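You operate a simulated robot arm through the tools that you are given. There is no shell and no other tool. Be economical: measure what you need, move in short steps, check, and stop when the job is done.

The job below is to be done with a simulated two-armed robot. You get a single attempt, and the scene is never put back.

## Task
Change the band deck's rollers over as its card says.
Fine: tension lever to slack first and back to taut last; the roller marked off goes to a rest.

Only the result counts: the job must be done as asked and must still hold three seconds after the hand-in. Knocking over, shifting, dropping, spilling or breaking anything else fails it.

## Robot
Two 7-joint arms with fingered hands on one trunk, on a base that drives. Base frame: it is fixed to the floor where the robot stands at the start and does not move with it; the origin is under the middle of the robot, x ahead of it, y to its left, z up; the surface under the hand at the start is at about z = 0.847. Readings come in m, degrees, newtons and seconds.
The left shoulder is at the start at [0.072, 0.157, 1.159], the right one opposite. With the tool pointing down near the work surface each hand reaches from about 0.44 to 0.86 m from the robot's upright axis, wherever it stands, measured 20 degrees to its own side. Places, roughly: band display [0.9, 0, 1]; band tension lever [0.6, 0, 0.9]; seat plate [0.7, 0.3, 0.9]. Payload 4 kg a hand.
The tool frame of a hand sits at the grasp point between the pads (the TCP): z along the fingers, y along the line on which they close. The tips reach 0.03 m beyond it. The gripper opens to 0.104 m. The gripper's body begins 0.035 m behind the TCP. The gripper is a hand of 3 fingers: y runs from the thumb to the fingers, the wrist lies at [-0.015, -0.104, -0.178] in the tool frame, and closing takes about 1.5 s.
Orientation is that of the tool frame in the base frame, as a unit quaternion [x, y, z, w]. With the fingers straight down and the wrist toward the robot, the tool's x, y and z point along [0, 1, 0], [1, 0, 0] and [0, 0, -1] of the base frame.

## Interface
- The arms move only by the tool apply_moves. It takes "left_steps", "right_steps" or both (then of equal length, played together; a hand with none holds still); each is a list of rows, each a list of 7 numbers: the finger opening in m, from 0 to 0.104, then the shift along the tool's x, y, z in m, then the turn, a rotation vector about the tool's x, y, z in degrees. In form: [[hand, tx, ty, tz, ax, ay, az], ...]. A call has 1 to 8 rows; each row shifts and turns the commanded pose from where the row before left it, along the tool's axes as they then stand. A row lasts 0.2 s, in which the tool goes at most 0.05 m and 8.6 degrees; a call with a longer step from one row to the next is refused whole, and so is a gripper value outside its range. A pose out of reach is approached as far as the arm can. The call stops where the force on the tool passes 40 N (or 10 N more than at its start, if that is more) or the arm is blocked; 0.2 s more then pass. Each finger travels about 0.153 m/s and halts on what it meets, pressing with about 27 N; the grip force reading is that of the motor and also rises with nothing between the fingers. The clock runs only during rows and for 0.2 s after the last one: add rows that do not move to give the fingers time. The reply holds the time, the measured pose of the TCP, the force on the tool along the base axes, the opening and the grip force, in the units named above and with some noise, with the torque about the TCP (base axes, N m) and any sound that the robot's microphone picked up, and new pictures: "views" is both (left out), scene, wrist or none (wrist: the cameras of the hands that moved).
- Cameras (640 x 400 px; columns grow to the right, rows downward): "scene" is now at [0.127, 0.0481, 1.389]; the picture's right is [0.52, -0.86, 0.00], its down [-0.49, -0.30, -0.82] and it looks along [0.70, 0.42, -0.57] (base axes); focal length 249 px, centre (320, 200). "left" rides on the left gripper at [-0.064, -0.094, -0.117] in its tool frame; the picture's right is [-0.72, -0.33, 0.61], its down [0.64, -0.65, 0.40] and it looks along [0.27, 0.68, 0.68] (tool axes); focal length 238 px, centre (320, 200). "right" rides on the right gripper at [0.064, -0.094, -0.117] in its tool frame; the picture's right is [-0.72, 0.33, -0.61], its down [-0.64, -0.65, 0.41] and it looks along [-0.27, 0.68, 0.68] (tool axes); focal length 238 px, centre (320, 200). There is no depth. A picture from a camera that has moved, and an enlarged one, comes with that camera's place and axes in the base frame and with its lens.
- slide_trunk(by): slides the trunk up (or, below 0, down) by that many m; the arms and the scene camera ride with it, the base frame stays. It gives what a move gives, with no picture.
- base_move(legs): drives the robot by 1 to 6 legs, each [ahead, left, turn to the left] in m, m and degrees, along the robot's own axes; the way and the turn of a leg run together, so that a leg with both is an arc; at most 1.5 m and 180 degrees a leg. The arms and the cameras ride along, it lands a little off, and it stops where it bumps. It gives what a move gives, and a new picture of the scene camera.
- hand_shape(shape, hand): the hand has 3 fingers and takes this shape, open, in about a second: jaw (thumb against the fingers, like two jaws); tri (thumb and two fingers); tip (a fingertip pinch); poke (one finger out to press); point (the index stretched); flat (the hand flat); cup (the hand cupped); fist (a fist). The gripper value then closes the fingers along that shape, each until it touches; the sizes above hold for jaw. It gives what a move gives, with no picture.
- aim_head(pan, tilt): turns the head with the scene camera to pan (to the left, within 86 degrees either way) and tilt (down, from -29 to 69), counted from straight ahead of the robot. It gives what a move gives, and a new picture of the scene camera.
- inspect(camera, box): a new picture of the part [left, top, right, bottom] of that camera's present view, enlarged. No time passes.
- close_job(): hands the job in; it is judged then, once.

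Go step by step. Nothing tells you exact positions but the pictures and the camera data: compare them with the known pose of the tool, close in by small moves and look again before you grip or let go. The budget is 120 turns and 260 pictures, counting those below and the enlarged ones. Unless the task says otherwise, let go and move clear before handing in, and close with one line.

The tools are called after "Request:" by a JSON object that holds its "method" and its "body". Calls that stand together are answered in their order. apply_moves: Moves the arms, as the interface text tells. Its arguments: {"type":"object","properties":{"left_steps":{"type":"array","items":{"type":"array","items":{"type":"number"}}},"right_steps":{"type":"array","items":{"type":"array","items":{"type":"number"}}},"views":{"type":"string","enum":["both","scene","wrist","none"]}},"required":[]} The other tools are called the same way: slide_trunk (by) slides the trunk up or down; hand_shape (shape, hand) gives the hand a shape; base_move (legs) drives the base; aim_head (pan, tilt) turns the head that bears the scene camera; inspect (camera, box) takes an enlarged picture of a part of a camera's view; close_job () hands the job in.

At the start:

```text
time: 0.0
left_eef_pos: [0.3544, 0.433, 1.2659]
left_tcp_rot: [0.707, 0.707, -0.001, 0.0]
left_force: [0.0, 0.2, 0.3]
left_moment: [-0.02, 0.0, -0.04]
left_grip_width: 0.1036
left_finger_force: 0.1
left_shape: jaw
right_eef_pos: [0.5529, 0.0226, 1.2099]
right_tcp_rot: [0.707, 0.707, -0.001, 0.0]
right_force: [0.0, 0.4, 0.5]
right_moment: [-0.03, -0.02, 0.0]
right_grip_width: 0.1034
right_finger_force: 0.0
right_shape: jaw
trunk travel left (down, up): [-0.575, 0.365]
robot x, y, heading: [-0.0001, 0.0006, -0.1]
head pan, tilt: [31.2, 34.7]
```

scene: 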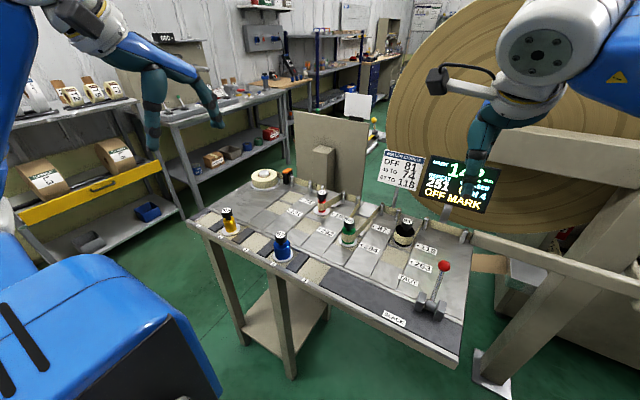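
right: 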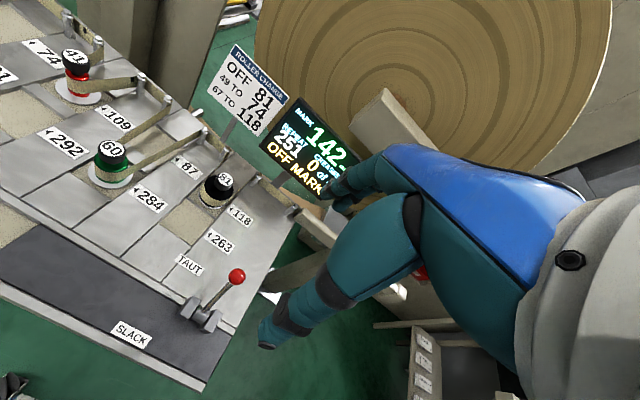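
left: 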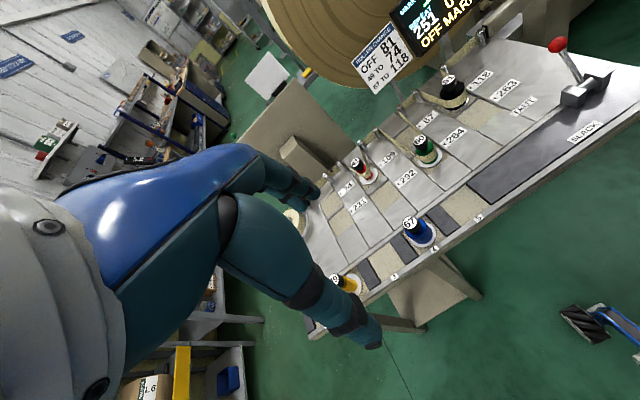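

I see the deck with rollers, a card and a lever. First I read the details enlarged.

Request:
{"method": "inspect", "body": {"camera": "scene", "box": [180, 150, 340, 250]}}

Request:
{"method": "inspect", "body": {"camera": "scene", "box": [320, 210, 480, 340]}}

Request:
{"method": "inspect", "body": {"camera": "scene", "box": [360, 140, 510, 230]}}

Request:
{"method": "inspect", "body": {"camera": "right", "box": [0, 20, 260, 240]}}

```text
4.00 times, centred on (260, 200) of scene
camera zoom: at [0.127, 0.0481, 1.389], right [0.52, -0.86, 0.0], down [-0.49, -0.3, -0.82], along [0.7, 0.42, -0.57], focal length 996 px, centre (560, 200)
```

zoom: 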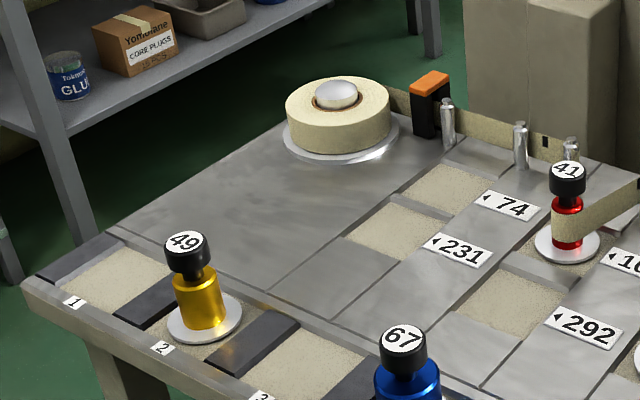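

```text
3.08 times, centred on (400, 275) of scene
camera zoom: at [0.127, 0.0481, 1.389], right [0.52, -0.86, 0.0], down [-0.49, -0.3, -0.82], along [0.7, 0.42, -0.57], focal length 766 px, centre (74, -31)
```

zoom: 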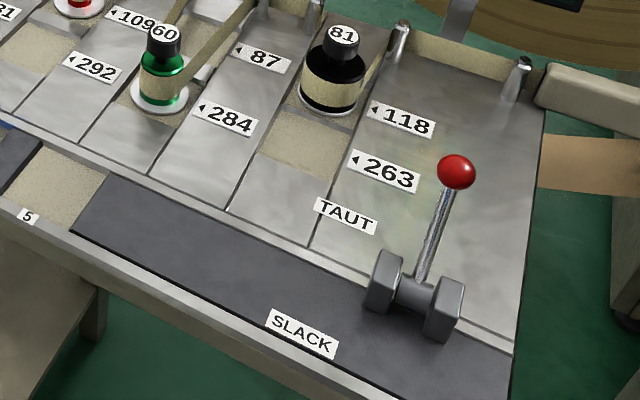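

```text
4.27 times, centred on (435, 185) of scene
camera zoom: at [0.127, 0.0481, 1.389], right [0.52, -0.86, 0.0], down [-0.49, -0.3, -0.82], along [0.7, 0.42, -0.57], focal length 1063 px, centre (-171, 264)
```

zoom: 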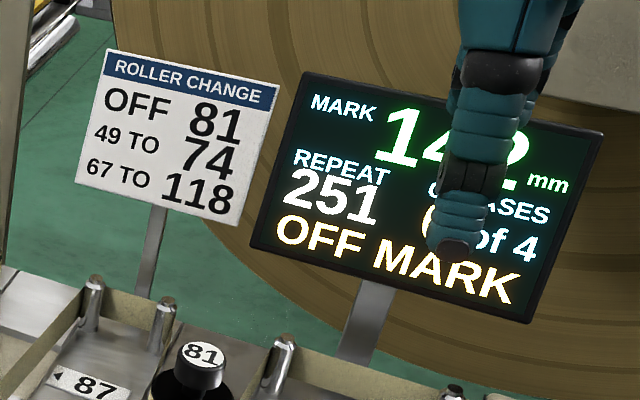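

```text
1.82 times, centred on (130, 130) of right
camera zoom: at [0.459, 0.0864, 1.3273], right [0.33, -0.72, 0.61], down [-0.65, -0.64, -0.4], along [0.68, -0.27, -0.68], focal length 433 px, centre (666, 327)
```

zoom: 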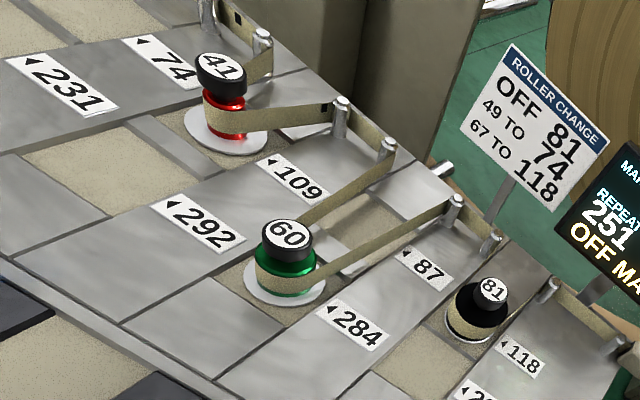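

The card says 81 off to a rest, 49 to pocket 74 and 67 to pocket 118. The lever knob is at about (0.59, 0, 0.945) and leans to TAUT, so I bring the right hand above it.

Request:
{"method": "apply_moves", "body": {"right_steps": [[0.07, -0.006, 0.011, 0.04, 0, 0, 0], [0.07, -0.006, 0.011, 0.04, 0, 0, 0], [0.07, -0.006, 0.01, 0.04, 0, 0, 0], [0.07, -0.005, 0.01, 0.04, 0, 0, 0], [0.07, 0, 0, 0.03, 0, 0, 0]]}}

```text
time: 1.2
left_eef_pos: [0.354, 0.432, 1.2665]
left_tcp_rot: [0.707, 0.707, 0.0, 0.0]
left_force: [-0.5, -0.2, 1.0]
left_moment: [0.01, -0.01, -0.03]
left_grip_width: 0.104
left_finger_force: 0.0
left_shape: jaw
right_eef_pos: [0.5942, -0.0005, 1.0208]
right_tcp_rot: [0.707, 0.707, 0.001, 0.0]
right_force: [0.5, 0.2, 0.3]
right_moment: [0.0, 0.02, 0.02]
right_grip_width: 0.0703
right_finger_force: 0.1
right_shape: jaw
trunk travel left (down, up): [-0.575, 0.365]
robot x, y, heading: [0.006, -0.0038, 0.0]
head pan, tilt: [31.2, 34.7]
camera scene: at [0.1278, 0.0477, 1.389], right [0.52, -0.86, 0.0], down [-0.49, -0.3, -0.82], along [0.7, 0.42, -0.57], focal length 249 px, centre (320, 200)
camera right: at [0.5009, 0.0622, 1.137], right [0.33, -0.72, 0.61], down [-0.65, -0.64, -0.4], along [0.68, -0.27, -0.68], focal length 238 px, centre (320, 200)
```

scene: 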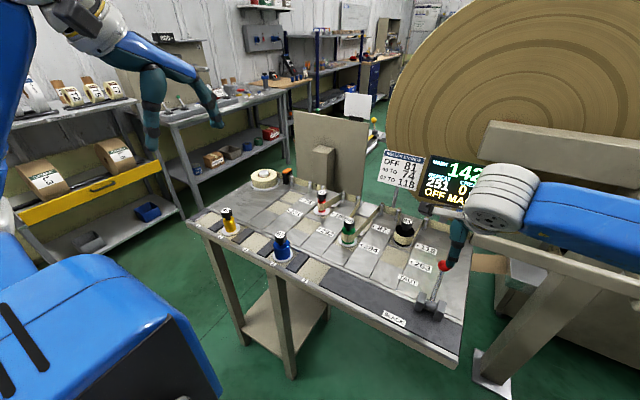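
right: 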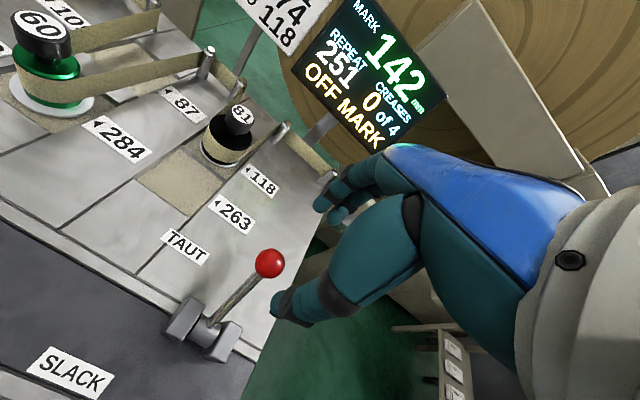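

The right-camera sighting puts the knob at (0.593, 0.001, 0.945), directly under the hand. I lower the hand so the fingers straddle the knob.

Request:
{"method": "apply_moves", "body": {"right_steps": [[0.07, 0, 0.001, 0.03, 0, 0, 0], [0.07, 0, 0, 0.03, 0, 0, 0], [0.07, 0, 0, 0.007, 0, 0, 0]], "views": "both"}}

```text
time: 2.0
left_eef_pos: [0.3524, 0.4327, 1.2674]
left_tcp_rot: [0.708, 0.707, 0.001, 0.0]
left_force: [-0.7, 0.4, 0.0]
left_moment: [-0.02, 0.0, 0.0]
left_grip_width: 0.1036
left_finger_force: 0.0
left_shape: jaw
right_eef_pos: [0.5946, -0.0017, 0.9541]
right_tcp_rot: [0.707, 0.707, 0.0, 0.0]
right_force: [-1.2, -1.3, 0.3]
right_moment: [-0.04, -0.01, 0.03]
right_grip_width: 0.0704
right_finger_force: 0.0
right_shape: jaw
trunk travel left (down, up): [-0.575, 0.365]
robot x, y, heading: [0.0031, 0.0006, 0.1]
head pan, tilt: [31.2, 34.7]
camera scene: at [0.1267, 0.0479, 1.3891], right [0.52, -0.86, 0.0], down [-0.49, -0.3, -0.82], along [0.7, 0.42, -0.57], focal length 249 px, centre (320, 200)
camera right: at [0.5012, 0.0619, 1.0706], right [0.33, -0.72, 0.61], down [-0.65, -0.64, -0.4], along [0.68, -0.27, -0.68], focal length 238 px, centre (320, 200)
```

scene: 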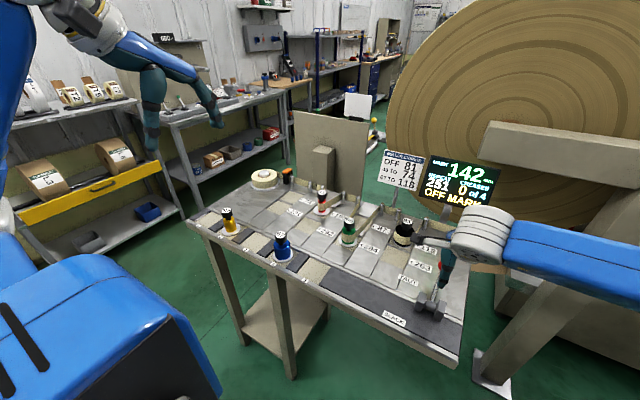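
right: 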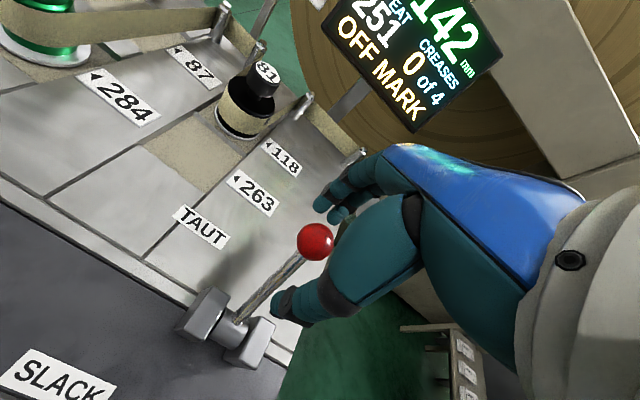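

The knob sits between the fingers. I pull it toward the robot to SLACK, rising slightly to follow the arc.

Request:
{"method": "apply_moves", "body": {"right_steps": [[0.05, 0, 0, 0, 0, 0, 0], [0.05, 0, -0.02, -0.006, 0, 0, 0], [0.05, 0, -0.02, -0.006, 0, 0, 0], [0.05, 0, -0.02, -0.002, 0, 0, 0], [0.05, 0, -0.02, 0.002, 0, 0, 0], [0.05, 0, -0.02, 0.006, 0, 0, 0], [0.05, 0, -0.016, 0.006, 0, 0, 0]], "views": "both"}}

```text
time: 3.6
left_eef_pos: [0.354, 0.4329, 1.2664]
left_tcp_rot: [0.707, 0.707, 0.0, 0.0]
left_force: [0.1, 0.3, 0.5]
left_moment: [0.0, -0.01, 0.03]
left_grip_width: 0.1034
left_finger_force: 0.2
left_shape: jaw
right_eef_pos: [0.4775, -0.0002, 0.9548]
right_tcp_rot: [0.707, 0.708, 0.0, 0.0]
right_force: [-0.6, 0.1, 0.6]
right_moment: [-0.01, 0.0, 0.0]
right_grip_width: 0.0504
right_finger_force: 0.0
right_shape: jaw
trunk travel left (down, up): [-0.575, 0.365]
robot x, y, heading: [0.0022, -0.0002, 0.0]
head pan, tilt: [31.2, 34.7]
camera scene: at [0.1267, 0.0478, 1.389], right [0.52, -0.86, 0.0], down [-0.49, -0.3, -0.82], along [0.7, 0.42, -0.57], focal length 249 px, centre (320, 200)
camera right: at [0.3841, 0.0626, 1.0706], right [0.33, -0.72, 0.61], down [-0.65, -0.64, -0.4], along [0.68, -0.27, -0.68], focal length 238 px, centre (320, 200)
```

scene: 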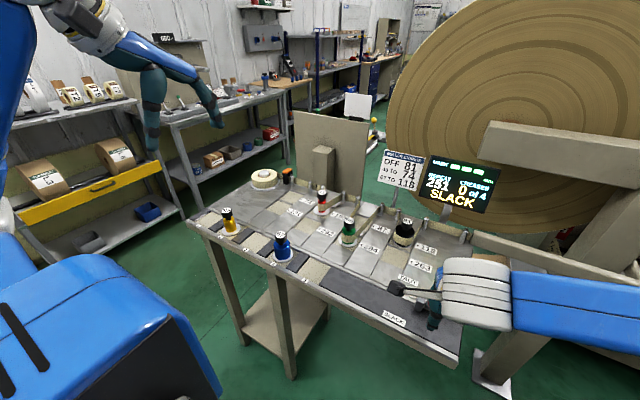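
right: 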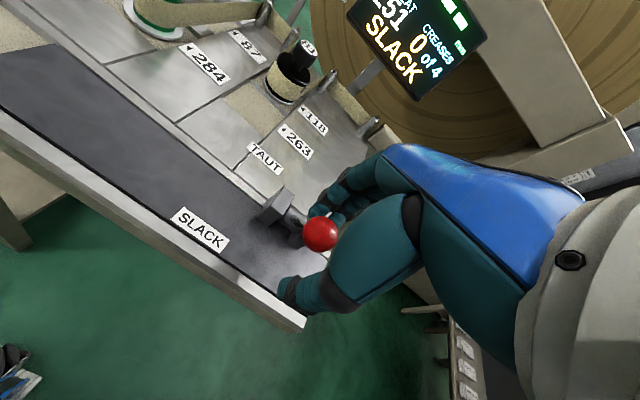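

SLACK shows on the display and the lever is over. I lift the right hand clear and bring the left hand toward roller 81.

Request:
{"method": "apply_moves", "body": {"right_steps": [[0.07, 0, 0, 0, 0, 0, 0], [0.07, 0, 0, -0.04, 0, 0, 0], [0.07, 0, 0, -0.045, 0, 0, 0], [0.07, -0.03, 0, -0.035, 0, 0, 0], [0.07, -0.04, 0, -0.03, 0, 0, 0], [0.07, -0.04, 0, -0.02, 0, 0, 0], [0.07, -0.04, 0, -0.02, 0, 0, 0], [0.07, -0.04, 0, 0, 0, 0, 0]], "left_steps": [[0.09, 0, 0.03, 0, 0, 0, 0], [0.09, 0, 0.045, 0, 0, 0, 0], [0.09, 0, 0.045, 0, 0, 0, 0], [0.09, 0, 0.045, 0.01, 0, 0, 0], [0.09, -0.02, 0.04, 0.01, 0, 0, 0], [0.09, -0.03, 0.035, 0.01, 0, 0, 0], [0.09, -0.035, 0.03, 0.01, 0, 0, 0], [0.09, -0.035, 0.03, 0.01, 0, 0, 0]], "views": "none"}}

Request:
{"method": "apply_moves", "body": {"left_steps": [[0.08, -0.035, 0.035, 0, 0, 0, 0], [0.08, -0.04, 0.028, 0, 0, 0, 0], [0.08, -0.045, 0.01, 0.01, 0, 0, 0], [0.08, -0.045, 0, 0.02, 0, 0, 0], [0.08, -0.036, 0, 0.03, 0, 0, 0], [0.08, 0, 0, 0.04, 0, 0, 0], [0.08, 0, 0, 0.04, 0, 0, 0], [0.08, 0, 0, 0.026, 0, 0, 0]]}}

```text
time: 5.4
left_eef_pos: [0.6545, 0.3087, 1.2171]
left_tcp_rot: [0.706, 0.708, 0.001, -0.002]
left_force: [0.2, 0.2, -0.1]
left_moment: [0.0, 0.03, 0.03]
left_grip_width: 0.0902
left_finger_force: 0.1
left_shape: jaw
right_eef_pos: [0.4818, -0.1961, 1.142]
right_tcp_rot: [0.706, 0.708, 0.0, -0.002]
right_force: [-0.3, -0.1, 0.0]
right_moment: [0.02, 0.0, 0.0]
right_grip_width: 0.0697
right_finger_force: 0.0
right_shape: jaw
trunk travel left (down, up): [-0.575, 0.365]
robot x, y, heading: [-0.0016, -0.0011, 0.1]
head pan, tilt: [31.2, 34.7]
```

```text
time: 7.2
left_eef_pos: [0.616, 0.2144, 1.0557]
left_tcp_rot: [0.708, 0.707, 0.0, 0.001]
left_force: [0.4, 0.1, 0.2]
left_moment: [-0.02, -0.02, 0.0]
left_grip_width: 0.0801
left_finger_force: 0.1
left_shape: jaw
left hand out of reach, approached as far as the arm can: row 1, 2, 3, 4, 5, 8
right_eef_pos: [0.477, -0.1929, 1.1436]
right_tcp_rot: [0.707, 0.707, 0.0, -0.001]
right_force: [0.7, -0.3, 0.2]
right_moment: [-0.01, 0.0, -0.02]
right_grip_width: 0.0695
right_finger_force: 0.0
right_shape: jaw
trunk travel left (down, up): [-0.575, 0.365]
robot x, y, heading: [0.0026, -0.0011, -0.1]
head pan, tilt: [31.2, 34.7]
camera scene: at [0.1274, 0.0459, 1.3891], right [0.52, -0.86, 0.0], down [-0.49, -0.29, -0.82], along [0.7, 0.43, -0.57], focal length 249 px, centre (320, 200)
camera left: at [0.5215, 0.1501, 1.1717], right [-0.33, -0.72, -0.61], down [-0.65, 0.64, -0.41], along [0.69, 0.27, -0.68], focal length 238 px, centre (320, 200)
```

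scene: 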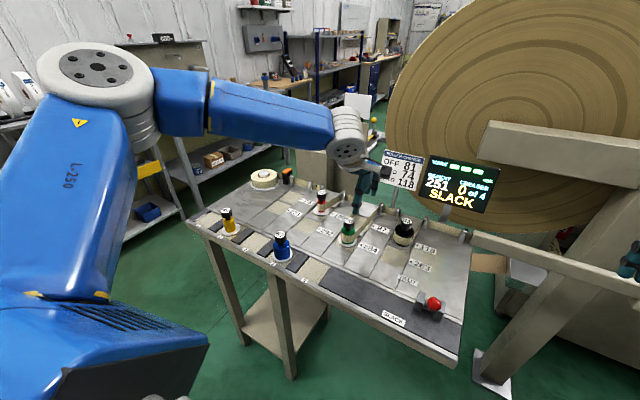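
left: 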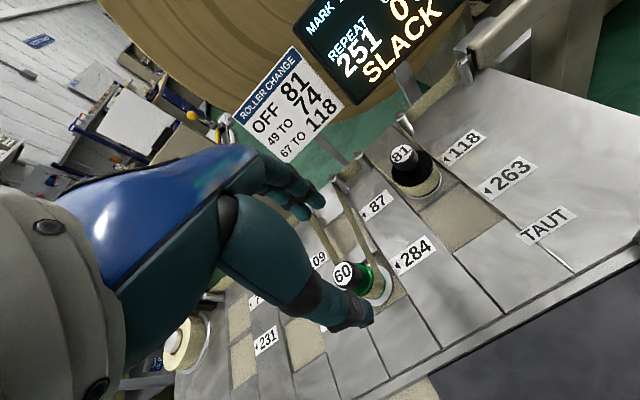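

The left hand was limited at the higher pose. I try reaching over roller 81 at this lower height instead.

Request:
{"method": "apply_moves", "body": {"left_steps": [[0.08, -0.03, 0.0, 0, 0, 0, 0], [0.08, -0.04, 0.02, 0, 0, 0, 0], [0.08, -0.032, 0.03, 0.0, 0, 0, 0], [0.08, 0, 0.03, 0.01, 0, 0, 0], [0.08, 0, 0.02, 0.01, 0, 0, 0]]}}

```text
time: 8.4
left_eef_pos: [0.6134, 0.2065, 1.0677]
left_tcp_rot: [0.708, 0.706, 0.0, 0.0]
left_force: [0.2, -0.9, 0.4]
left_moment: [0.01, 0.0, 0.01]
left_grip_width: 0.0803
left_finger_force: 0.2
left_shape: jaw
left hand out of reach, approached as far as the arm can: row 1, 2, 3, 4, 5
right_eef_pos: [0.4776, -0.1924, 1.1419]
right_tcp_rot: [0.707, 0.707, 0.001, 0.0]
right_force: [0.3, -0.4, 0.9]
right_moment: [-0.02, -0.02, 0.02]
right_grip_width: 0.0695
right_finger_force: 0.0
right_shape: jaw
trunk travel left (down, up): [-0.575, 0.365]
robot x, y, heading: [-0.0003, -0.0007, 0.0]
head pan, tilt: [31.2, 34.7]
camera scene: at [0.1278, 0.0459, 1.389], right [0.52, -0.86, 0.0], down [-0.49, -0.29, -0.82], along [0.7, 0.43, -0.57], focal length 249 px, centre (320, 200)
camera left: at [0.5193, 0.1422, 1.1834], right [-0.33, -0.72, -0.61], down [-0.65, 0.64, -0.4], along [0.68, 0.27, -0.68], focal length 238 px, centre (320, 200)
```

scene: 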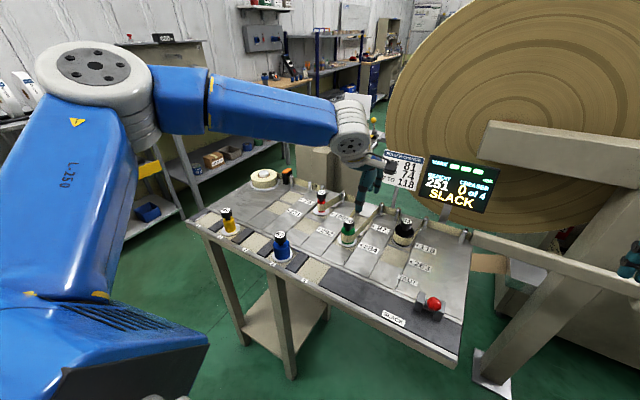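
left: 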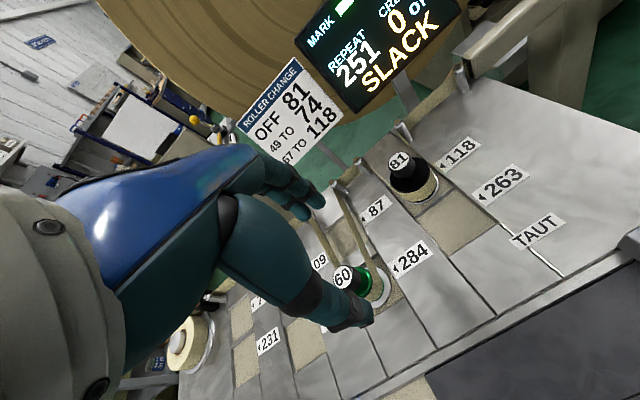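

The left arm can't cross to its inner side with this tool pose. I drive the base about 0.12 m to the right so that roller 81 lies on the left hand's own side.

Request:
{"method": "apply_moves", "body": {"left_steps": [[0.08, 0.02, -0.02, 0, 0, 0, 0], [0.08, 0.03, -0.03, 0, 0, 0, 0]], "right_steps": [[0.07, 0, -0.03, 0, 0, 0, 0], [0.07, 0, -0.03, 0, 0, 0, 0]], "views": "none"}}

Request:
{"method": "base_move", "body": {"legs": [[0, -0.13, 0]]}}

```text
time: 9.0
left_eef_pos: [0.5605, 0.2574, 1.0691]
left_tcp_rot: [0.707, 0.707, 0.0, 0.002]
left_force: [-1.4, 0.2, 1.0]
left_moment: [0.03, -0.04, -0.01]
left_grip_width: 0.0803
left_finger_force: 0.0
left_shape: jaw
right_eef_pos: [0.4145, -0.1896, 1.1459]
right_tcp_rot: [0.707, 0.707, 0.001, 0.002]
right_force: [0.1, 0.5, -0.5]
right_moment: [-0.02, -0.03, 0.0]
right_grip_width: 0.0697
right_finger_force: 0.1
right_shape: jaw
trunk travel left (down, up): [-0.575, 0.365]
robot x, y, heading: [0.0023, -0.0028, 0.2]
head pan, tilt: [31.2, 34.7]
```

```text
time: 10.3
left_eef_pos: [0.5639, 0.1426, 1.0652]
left_tcp_rot: [0.707, 0.707, -0.006, 0.006]
left_force: [-0.2, 1.3, -0.6]
left_moment: [-0.09, 0.01, -0.03]
left_grip_width: 0.0801
left_finger_force: 0.1
left_shape: jaw
right_eef_pos: [0.4185, -0.3032, 1.1489]
right_tcp_rot: [0.706, 0.708, -0.005, 0.006]
right_force: [1.2, 1.0, 0.4]
right_moment: [-0.12, -0.03, 0.0]
right_grip_width: 0.0694
right_finger_force: 0.0
right_shape: jaw
trunk travel left (down, up): [-0.575, 0.365]
robot x, y, heading: [-0.004, -0.1318, -0.2]
head pan, tilt: [31.2, 34.7]
camera scene: at [0.1261, -0.0594, 1.388], right [0.52, -0.86, 0.02], down [-0.49, -0.31, -0.82], along [0.7, 0.41, -0.58], focal length 249 px, centre (320, 200)
```

scene: 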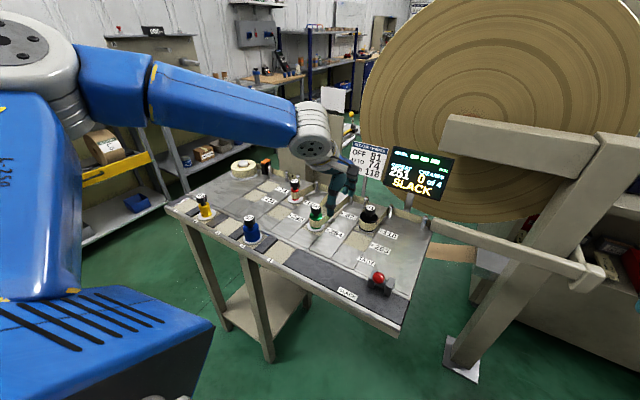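

The base is in place at y ≈ -0.13. I extend the left hand over roller 81.

Request:
{"method": "apply_moves", "body": {"left_steps": [[0.08, -0.01, 0.03, 0.01, 0, 0, 0], [0.08, -0.01, 0.035, 0.01, 0, 0, 0], [0.08, -0.01, 0.035, 0.01, 0, 0, 0], [0.08, 0, 0.035, 0.01, 0, 0, 0], [0.08, 0, 0.03, 0, 0, 0, 0], [0.08, 0, 0, 0, 0, 0, 0]]}}

```text
time: 11.7
left_eef_pos: [0.6458, 0.1367, 1.0533]
left_tcp_rot: [0.706, 0.708, -0.001, 0.001]
left_force: [-0.2, 0.0, -0.1]
left_moment: [-0.06, -0.03, -0.01]
left_grip_width: 0.08
left_finger_force: 0.0
left_shape: jaw
left hand out of reach, approached as far as the arm can: row 3, 4, 5
right_eef_pos: [0.417, -0.3194, 1.1448]
right_tcp_rot: [0.706, 0.708, 0.001, 0.001]
right_force: [0.0, 0.6, -1.0]
right_moment: [-0.05, -0.03, 0.01]
right_grip_width: 0.0694
right_finger_force: 0.1
right_shape: jaw
trunk travel left (down, up): [-0.575, 0.365]
robot x, y, heading: [-0.0031, -0.1306, 0.1]
head pan, tilt: [31.2, 34.7]
camera scene: at [0.1275, -0.0819, 1.389], right [0.52, -0.86, 0.0], down [-0.49, -0.3, -0.82], along [0.7, 0.42, -0.57], focal length 249 px, centre (320, 200)
camera left: at [0.552, 0.0731, 1.1694], right [-0.32, -0.72, -0.61], down [-0.65, 0.64, -0.41], along [0.68, 0.27, -0.68], focal length 238 px, centre (320, 200)
```

scene: 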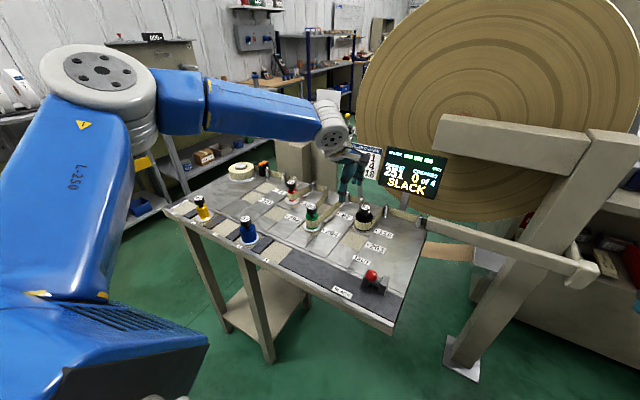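
left: 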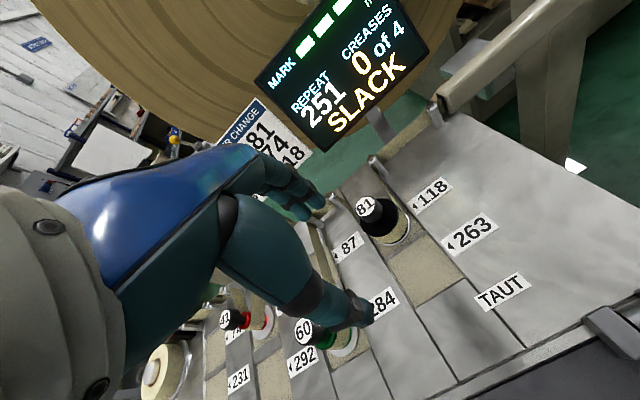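

The arm stops at about 0.70 m from the axis at this height. I test whether it reaches farther lower down, with the fingertips still above the rollers.

Request:
{"method": "apply_moves", "body": {"left_steps": [[0.08, 0, 0, 0.03, 0, 0, 0], [0.08, 0, 0, 0.03, 0, 0, 0], [0.08, -0.01, 0.02, 0, 0, 0, 0], [0.08, -0.01, 0.02, 0, 0, 0, 0], [0.08, 0, 0.02, 0, 0, 0, 0]], "views": "wrist"}}

```text
time: 12.9
left_eef_pos: [0.6417, 0.1464, 1.0208]
left_tcp_rot: [0.707, 0.707, 0.001, -0.001]
left_force: [-0.1, 0.8, 0.2]
left_moment: [0.01, 0.02, 0.03]
left_grip_width: 0.08
left_finger_force: 0.1
left_shape: jaw
left hand out of reach, approached as far as the arm can: row 1, 2, 3, 4, 5
right_eef_pos: [0.4167, -0.3252, 1.1448]
right_tcp_rot: [0.707, 0.708, 0.002, 0.0]
right_force: [-0.1, 0.0, -0.4]
right_moment: [0.0, 0.0, 0.02]
right_grip_width: 0.0696
right_finger_force: 0.0
right_shape: jaw
trunk travel left (down, up): [-0.575, 0.365]
robot x, y, heading: [0.002, -0.1307, -0.3]
head pan, tilt: [31.2, 34.7]
camera left: at [0.5477, 0.0814, 1.1379], right [-0.32, -0.72, -0.62], down [-0.65, 0.64, -0.4], along [0.68, 0.27, -0.68], focal length 238 px, centre (320, 200)
```

left: 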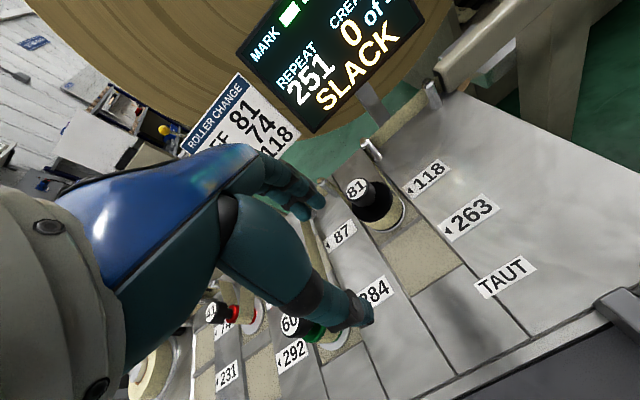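

The arm looks stuck at a wrist limit, because its forearm comes in from the left. I turn the tool about its vertical by 24° to line up with the forearm, then extend again.

Request:
{"method": "apply_moves", "body": {"left_steps": [[0.08, 0, -0.02, -0.02, 0, 0, 0], [0.08, 0, 0, 0, 0, 0, 8], [0.08, 0, 0, 0, 0, 0, 8], [0.08, 0, 0, 0, 0, 0, 8], [0.08, 0.012, 0.027, 0, 0, 0, 0], [0.08, 0.012, 0.027, 0, 0, 0, 0], [0.08, 0, 0, 0, 0, 0, 0]], "views": "scene"}}

```text
time: 14.5
left_eef_pos: [0.6514, 0.1509, 1.0499]
left_tcp_rot: [0.838, 0.546, 0.002, 0.0]
left_force: [0.8, 0.2, -0.1]
left_moment: [0.0, -0.01, 0.02]
left_grip_width: 0.0803
left_finger_force: 0.0
left_shape: jaw
left hand out of reach, approached as far as the arm can: row 6
right_eef_pos: [0.4156, -0.3243, 1.1464]
right_tcp_rot: [0.707, 0.708, 0.003, -0.001]
right_force: [-0.1, -0.4, -0.1]
right_moment: [0.01, 0.0, -0.01]
right_grip_width: 0.0696
right_finger_force: 0.0
right_shape: jaw
trunk travel left (down, up): [-0.575, 0.365]
robot x, y, heading: [-0.0032, -0.1313, 0.2]
head pan, tilt: [31.2, 34.7]
camera scene: at [0.1261, -0.0845, 1.3892], right [0.52, -0.86, 0.0], down [-0.49, -0.29, -0.82], along [0.7, 0.43, -0.57], focal length 249 px, centre (320, 200)
```

scene: 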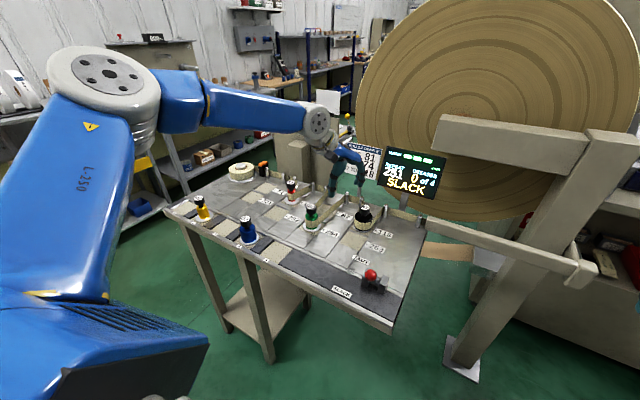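

The left arm keeps hitting a limit in this elbow posture, while the right arm worked fine with its elbow up. I tuck the left hand back near its start posture and will use the right hand after driving left.

Request:
{"method": "apply_moves", "body": {"left_steps": [[0.08, 0, -0.02, -0.03, 0, 0, -8], [0.08, 0, -0.03, -0.03, 0, 0, -8], [0.08, 0, -0.03, -0.03, 0, 0, -8], [0.08, 0.03, -0.035, -0.02, 0, 0, 0], [0.08, 0.03, -0.035, -0.02, 0, 0, 0], [0.08, 0.03, -0.035, -0.02, 0, 0, 0], [0.08, 0.03, -0.035, -0.02, 0, 0, 0], [0.08, 0.03, -0.035, -0.02, 0, 0, 0]], "views": "none"}}

Request:
{"method": "base_move", "body": {"legs": [[0, 0.48, 0]]}}

```text
refused: row 4 steps farther than a row can; nothing moved
```

```text
time: 17.3
left_eef_pos: [0.656, 0.6179, 1.0518]
left_tcp_rot: [0.84, 0.542, 0.003, -0.002]
left_force: [0.3, -0.3, 0.1]
left_moment: [0.02, 0.03, 0.02]
left_grip_width: 0.0803
left_finger_force: 0.0
left_shape: jaw
right_eef_pos: [0.4171, 0.1425, 1.1437]
right_tcp_rot: [0.708, 0.706, 0.005, -0.002]
right_force: [0.1, -0.5, -0.5]
right_moment: [0.05, -0.01, -0.02]
right_grip_width: 0.0697
right_finger_force: 0.1
right_shape: jaw
trunk travel left (down, up): [-0.575, 0.365]
robot x, y, heading: [-0.0003, 0.3466, -0.5]
head pan, tilt: [31.2, 34.7]
camera scene: at [0.1294, 0.3822, 1.3893], right [0.51, -0.86, -0.01], down [-0.49, -0.29, -0.82], along [0.71, 0.42, -0.57], focal length 249 px, centre (320, 200)
```

scene: 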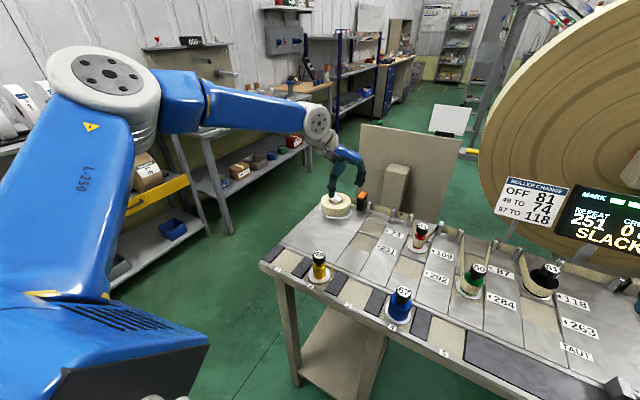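

The refused rows meant the left hand rode along extended, but it touched nothing. I tuck it back now.

Request:
{"method": "apply_moves", "body": {"left_steps": [[0.08, 0, -0.02, -0.03, 0, 0, 0], [0.08, 0, -0.03, -0.03, 0, 0, -8], [0.08, 0, -0.03, -0.03, 0, 0, -8], [0.08, 0, -0.04, -0.02, 0, 0, -8], [0.08, 0.02, -0.035, -0.02, 0, 0, 0], [0.08, 0.02, -0.035, -0.02, 0, 0, 0], [0.08, 0.02, -0.035, -0.02, 0, 0, 0], [0.08, 0.02, -0.035, -0.02, 0, 0, 0]], "right_steps": [[0.08, 0, 0.02, 0, 0, 0, 0], [0.08, 0, 0.03, 0, 0, 0, 0], [0.08, 0, 0.03, 0, 0, 0, 0], [0.08, 0, 0.03, -0.01, 0, 0, 0], [0.08, 0, 0.03, -0.02, 0, 0, 0], [0.08, 0, 0.03, -0.02, 0, 0, 0], [0.08, 0, 0.03, -0.01, 0, 0, 0], [0.08, 0, 0.03, 0, 0, 0, 0]], "views": "both"}}

```text
time: 19.1
left_eef_pos: [0.3998, 0.7381, 1.2391]
left_tcp_rot: [0.709, 0.706, 0.002, 0.001]
left_force: [-0.3, 0.5, 0.1]
left_moment: [0.01, -0.02, -0.02]
left_grip_width: 0.0803
left_finger_force: 0.1
left_shape: jaw
right_eef_pos: [0.6478, 0.1502, 1.2063]
right_tcp_rot: [0.709, 0.705, 0.002, 0.001]
right_force: [-0.2, 0.5, -0.3]
right_moment: [-0.04, 0.0, 0.04]
right_grip_width: 0.0796
right_finger_force: 0.0
right_shape: jaw
trunk travel left (down, up): [-0.575, 0.365]
robot x, y, heading: [0.0011, 0.3464, -0.4]
head pan, tilt: [31.2, 34.7]
camera scene: at [0.1298, 0.3923, 1.389], right [0.51, -0.86, 0.0], down [-0.49, -0.29, -0.82], along [0.71, 0.42, -0.57], focal length 249 px, centre (320, 200)
camera right: at [0.5534, 0.2129, 1.3218], right [0.32, -0.72, 0.61], down [-0.65, -0.64, -0.41], along [0.69, -0.27, -0.68], focal length 238 px, centre (320, 200)
camera left: at [0.3055, 0.6751, 1.3559], right [-0.33, -0.72, -0.62], down [-0.65, 0.65, -0.41], along [0.69, 0.27, -0.68], focal length 238 px, centre (320, 200)
```

scene: 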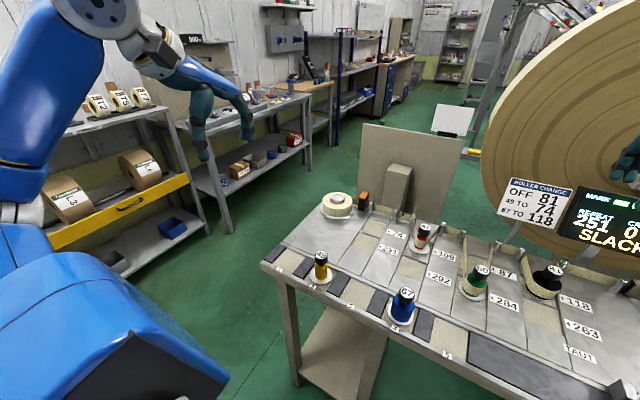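
right: 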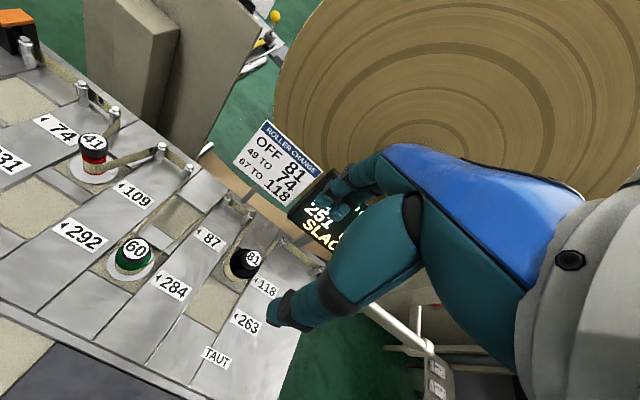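
left: 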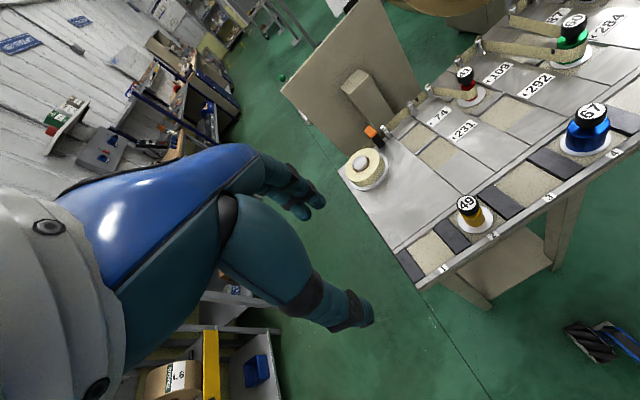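

The right arm reaches comfortably here. I bring it above roller 81, which is near (0.735, 0.117).

Request:
{"method": "apply_moves", "body": {"right_steps": [[0.08, -0.01, 0.02, 0.03, 0, 0, 0], [0.08, -0.01, 0.02, 0.03, 0, 0, 0], [0.08, -0.01, 0.02, 0.04, 0, 0, 0], [0.08, -0.003, 0.02, 0.04, 0, 0, 0], [0.08, 0, 0.007, 0.04, 0, 0, 0], [0.08, 0, 0, 0, 0, 0, 0]], "views": "both"}}

```text
time: 20.5
left_eef_pos: [0.3985, 0.7401, 1.2409]
left_tcp_rot: [0.708, 0.706, 0.001, 0.001]
left_force: [-0.9, 0.1, 0.8]
left_moment: [0.03, -0.01, 0.01]
left_grip_width: 0.0802
left_finger_force: 0.0
left_shape: jaw
right_eef_pos: [0.733, 0.1155, 1.0272]
right_tcp_rot: [0.708, 0.706, 0.002, 0.001]
right_force: [0.7, -0.6, 0.5]
right_moment: [0.02, 0.02, -0.04]
right_grip_width: 0.0796
right_finger_force: 0.0
right_shape: jaw
trunk travel left (down, up): [-0.575, 0.365]
robot x, y, heading: [0.0001, 0.3502, -0.4]
head pan, tilt: [31.2, 34.7]
camera scene: at [0.1287, 0.392, 1.3891], right [0.51, -0.86, 0.0], down [-0.49, -0.29, -0.82], along [0.71, 0.42, -0.57], focal length 249 px, centre (320, 200)
camera right: at [0.64, 0.1795, 1.1423], right [0.32, -0.72, 0.61], down [-0.65, -0.64, -0.41], along [0.69, -0.27, -0.68], focal length 238 px, centre (320, 200)
```

scene: 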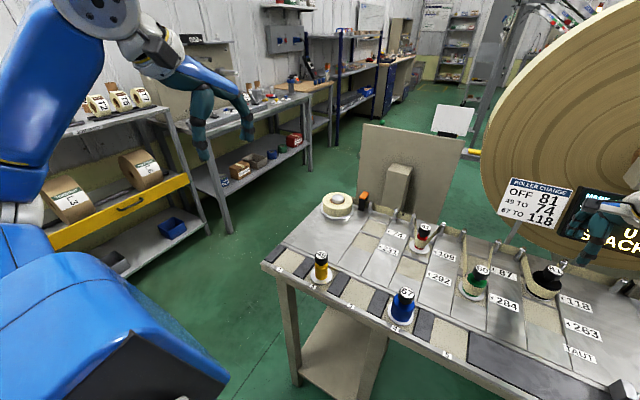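
right: 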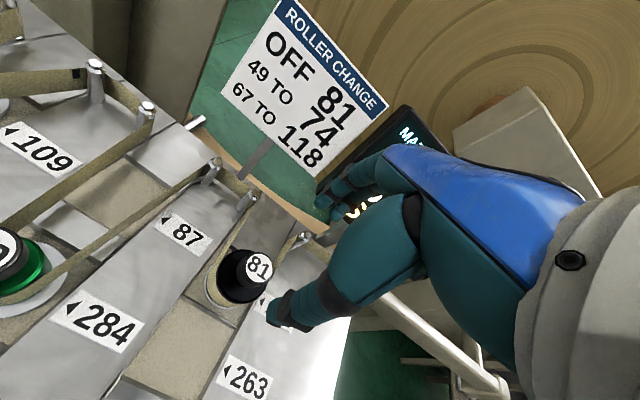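

The hand is over roller 81, whose centre I take as (0.737, 0.117). I descend so the fingertips bracket just its cap, and look before gripping.

Request:
{"method": "apply_moves", "body": {"right_steps": [[0.07, 0.001, 0.004, 0.03, 0, 0, 0], [0.07, 0, 0, 0.03, 0, 0, 0], [0.07, 0, 0, 0.03, 0, 0, 0], [0.07, 0, 0, 0.004, 0, 0, 0]], "views": "wrist"}}

Request:
{"method": "inspect", "body": {"camera": "scene", "box": [480, 220, 640, 320]}}

```text
time: 21.5
left_eef_pos: [0.4001, 0.7389, 1.2395]
left_tcp_rot: [0.709, 0.706, 0.002, 0.001]
left_force: [-0.5, 0.0, 0.1]
left_moment: [-0.03, -0.01, 0.0]
left_grip_width: 0.0801
left_finger_force: 0.0
left_shape: jaw
right_eef_pos: [0.7386, 0.1176, 0.9317]
right_tcp_rot: [0.709, 0.706, 0.002, 0.0]
right_force: [-0.1, 0.8, 0.0]
right_moment: [-0.02, 0.01, -0.04]
right_grip_width: 0.0704
right_finger_force: 0.0
right_shape: jaw
trunk travel left (down, up): [-0.575, 0.365]
robot x, y, heading: [0.0052, 0.3481, -0.4]
head pan, tilt: [31.2, 34.7]
camera right: at [0.6449, 0.1808, 1.048], right [0.32, -0.72, 0.61], down [-0.65, -0.64, -0.41], along [0.69, -0.27, -0.68], focal length 238 px, centre (320, 200)
```

right: 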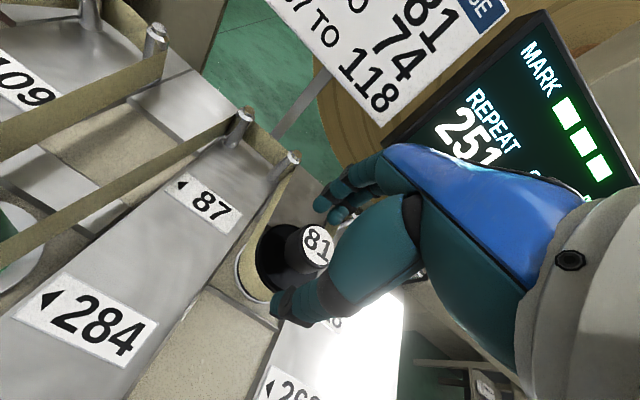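

```text
4.00 times, centred on (560, 270) of scene
camera zoom: at [0.1297, 0.392, 1.389], right [0.51, -0.86, 0.0], down [-0.49, -0.29, -0.82], along [0.71, 0.42, -0.57], focal length 996 px, centre (-640, -80)
```

zoom: 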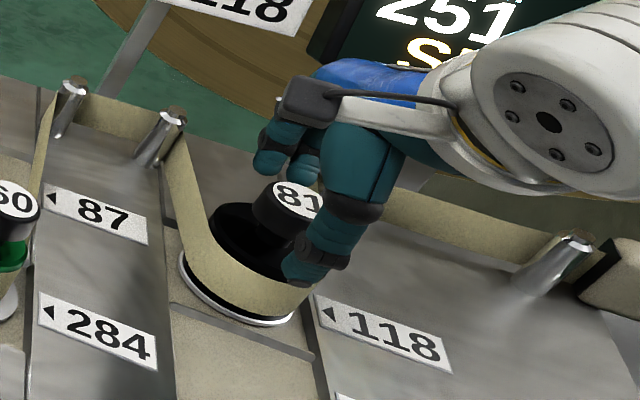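

Roller 81 is a wide drum with a small knob on top, and the fingers bracket the knob. I close on it.

Request:
{"method": "apply_moves", "body": {"right_steps": [[0.04, 0, 0, 0, 0, 0, 0], [0.02, 0, 0, 0, 0, 0, 0], [0.01, 0, 0, 0, 0, 0, 0], [0.01, 0, 0, 0, 0, 0, 0], [0.01, 0, 0, 0, 0, 0, 0]], "views": "both"}}

```text
time: 22.7
left_eef_pos: [0.4015, 0.7381, 1.2404]
left_tcp_rot: [0.709, 0.705, 0.002, 0.0]
left_force: [0.3, 0.0, -0.4]
left_moment: [0.01, 0.02, -0.02]
left_grip_width: 0.0804
left_finger_force: 0.1
left_shape: jaw
right_eef_pos: [0.7384, 0.118, 0.9315]
right_tcp_rot: [0.708, 0.706, 0.002, 0.001]
right_force: [-1.2, -0.4, 0.4]
right_moment: [0.02, -0.02, -0.02]
right_grip_width: 0.0229
right_finger_force: 27.0
right_shape: jaw
trunk travel left (down, up): [-0.575, 0.365]
robot x, y, heading: [0.0009, 0.3506, -0.5]
head pan, tilt: [31.2, 34.7]
camera scene: at [0.1299, 0.3919, 1.389], right [0.51, -0.86, 0.0], down [-0.49, -0.29, -0.82], along [0.7, 0.42, -0.57], focal length 249 px, centre (320, 200)
camera right: at [0.6449, 0.1807, 1.0482], right [0.32, -0.72, 0.61], down [-0.65, -0.64, -0.41], along [0.69, -0.27, -0.68], focal length 238 px, centre (320, 200)
```

scene: 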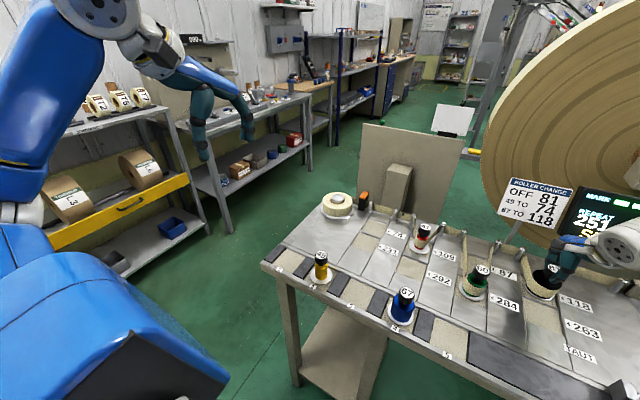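
right: 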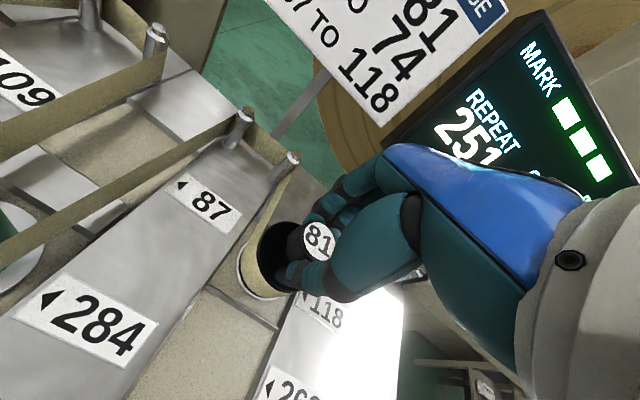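

The knob is gripped at about 23 mm. I lift straight up in small steps and watch the band.

Request:
{"method": "apply_moves", "body": {"right_steps": [[0.01, 0, 0, -0.01, 0, 0, 0], [0.01, 0, 0, -0.02, 0, 0, 0], [0.01, 0, 0, -0.02, 0, 0, 0], [0.01, 0, 0, -0.02, 0, 0, 0], [0.01, 0, 0, -0.02, 0, 0, 0]], "views": "wrist"}}

Request:
{"method": "inspect", "body": {"camera": "scene", "box": [480, 190, 640, 320]}}

```text
time: 23.9
left_eef_pos: [0.4005, 0.7389, 1.2408]
left_tcp_rot: [0.709, 0.705, 0.002, 0.0]
left_force: [-1.2, -0.1, 0.5]
left_moment: [0.0, 0.01, 0.0]
left_grip_width: 0.0801
left_finger_force: 0.1
left_shape: jaw
right_eef_pos: [0.7367, 0.1174, 1.0241]
right_tcp_rot: [0.708, 0.706, 0.003, 0.001]
right_force: [-0.2, -0.1, -1.5]
right_moment: [-0.01, 0.03, 0.01]
right_grip_width: 0.0226
right_finger_force: 26.8
right_shape: jaw
trunk travel left (down, up): [-0.575, 0.365]
robot x, y, heading: [0.0007, 0.347, -0.3]
head pan, tilt: [31.2, 34.7]
camera right: at [0.6425, 0.1812, 1.1396], right [0.32, -0.72, 0.61], down [-0.65, -0.64, -0.41], along [0.69, -0.27, -0.68], focal length 238 px, centre (320, 200)
```

right: 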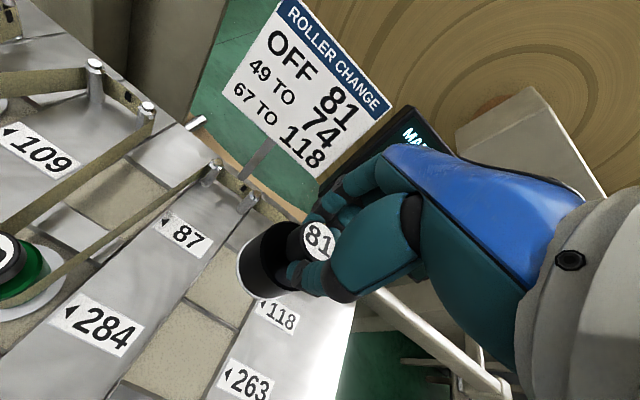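

```text
3.08 times, centred on (560, 255) of scene
camera zoom: at [0.1293, 0.3922, 1.389], right [0.51, -0.86, 0.0], down [-0.49, -0.29, -0.82], along [0.71, 0.42, -0.57], focal length 766 px, centre (-418, 31)
```

zoom: 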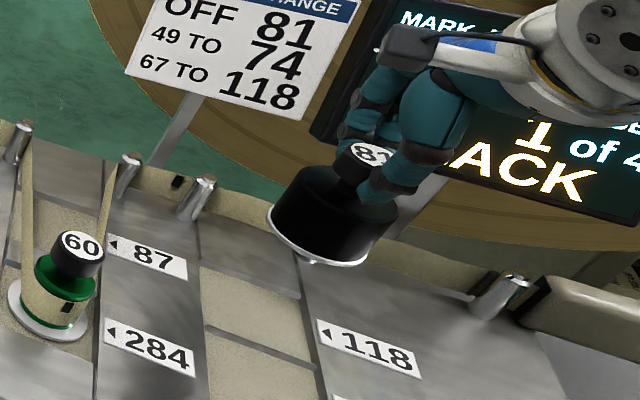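

Roller 81 is free and the band went straight behind. I raise it a bit more and carry it toward empty rest 5, near (0.503, 0.289).

Request:
{"method": "apply_moves", "body": {"right_steps": [[0.01, 0, 0, -0.035, 0, 0, 0], [0.01, 0.0, -0.035, 0, 0, 0, 0], [0.01, 0.01, -0.035, 0, 0, 0, 0], [0.01, 0.02, -0.035, 0, 0, 0, 0], [0.01, 0.03, -0.035, 0, 0, 0, 0], [0.01, 0.035, -0.035, 0, 0, 0, 0], [0.01, 0.035, -0.035, 0, 0, 0, 0], [0.01, 0.04, -0.024, 0, 0, 0, 0]], "views": "both"}}

Request:
{"method": "inspect", "body": {"camera": "scene", "box": [360, 260, 520, 380]}}

Request:
{"method": "inspect", "body": {"camera": "scene", "box": [480, 160, 640, 280]}}

```text
time: 25.7
left_eef_pos: [0.4008, 0.7414, 1.2388]
left_tcp_rot: [0.709, 0.705, 0.001, 0.001]
left_force: [0.2, 1.0, 0.1]
left_moment: [-0.02, 0.0, -0.04]
left_grip_width: 0.0802
left_finger_force: 0.0
left_shape: jaw
right_eef_pos: [0.5032, 0.2916, 1.0556]
right_tcp_rot: [0.708, 0.706, 0.002, 0.002]
right_force: [0.6, 0.5, -1.4]
right_moment: [0.0, -0.01, -0.02]
right_grip_width: 0.0229
right_finger_force: 27.1
right_shape: jaw
trunk travel left (down, up): [-0.575, 0.365]
robot x, y, heading: [0.0022, 0.3455, -0.4]
head pan, tilt: [31.2, 34.7]
camera scene: at [0.1296, 0.3954, 1.3889], right [0.51, -0.86, 0.0], down [-0.49, -0.29, -0.82], along [0.71, 0.42, -0.57], focal length 249 px, centre (320, 200)
camera right: at [0.4103, 0.3551, 1.1715], right [0.32, -0.72, 0.61], down [-0.65, -0.64, -0.41], along [0.69, -0.27, -0.68], focal length 238 px, centre (320, 200)
```

scene: 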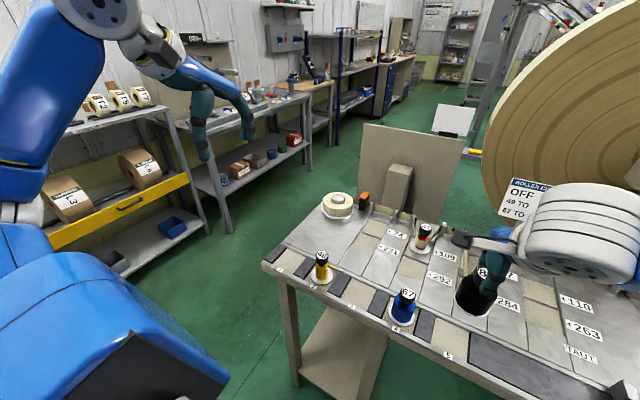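
right: 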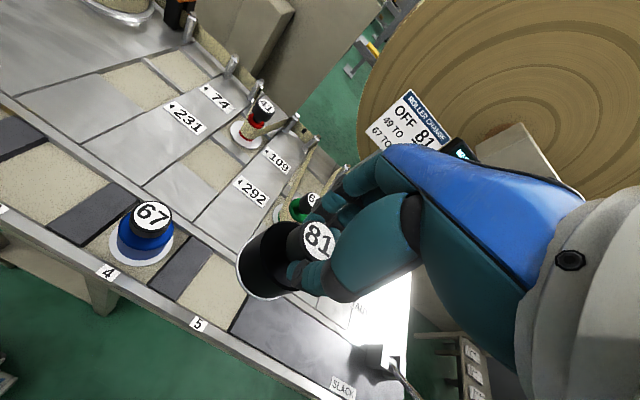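

```text
3.33 times, centred on (440, 320) of scene
camera zoom: at [0.1296, 0.3954, 1.3889], right [0.51, -0.86, 0.0], down [-0.49, -0.29, -0.82], along [0.71, 0.42, -0.57], focal length 830 px, centre (-80, -200)
```

zoom: 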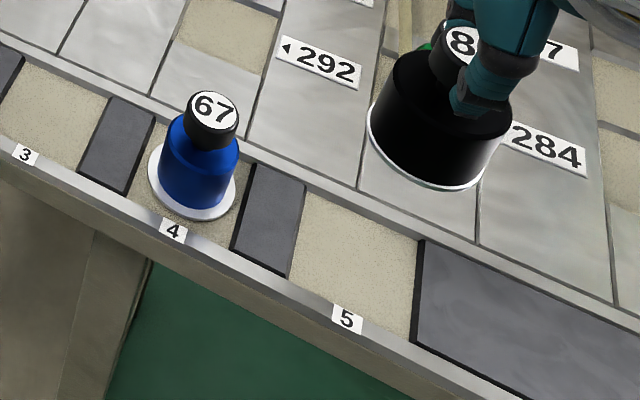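

```text
3.33 times, centred on (560, 220) of scene
camera zoom: at [0.1296, 0.3954, 1.3889], right [0.51, -0.86, 0.0], down [-0.49, -0.29, -0.82], along [0.71, 0.42, -0.57], focal length 830 px, centre (-480, 133)
```

zoom: 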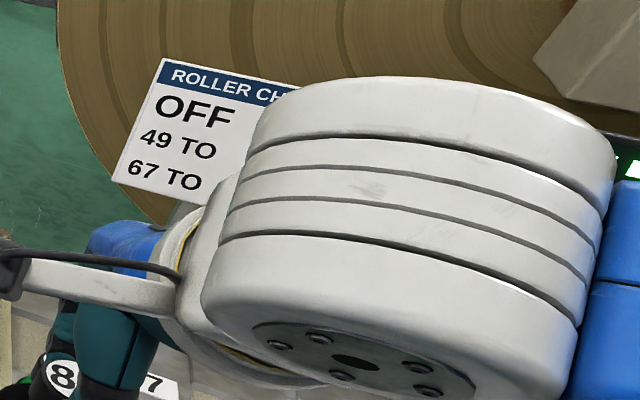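

Hovering over rest 5. The drum's flange looks about as wide as the rest, so I look closer before lowering.

Request:
{"method": "inspect", "body": {"camera": "right", "box": [80, 190, 340, 352]}}

```text
2.46 times, centred on (210, 271) of right
camera zoom: at [0.4103, 0.3551, 1.1715], right [0.32, -0.72, 0.61], down [-0.65, -0.64, -0.41], along [0.69, -0.27, -0.68], focal length 587 px, centre (591, 25)
```

zoom: 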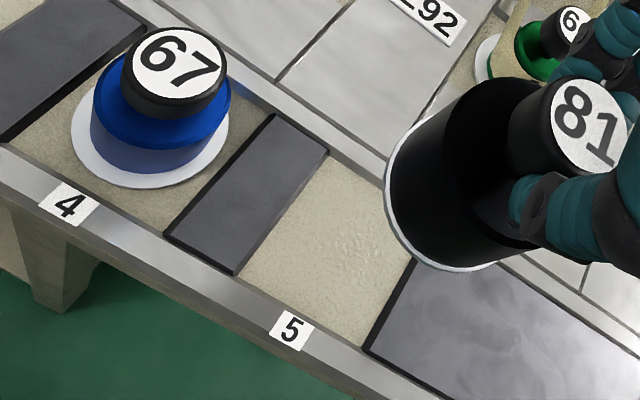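

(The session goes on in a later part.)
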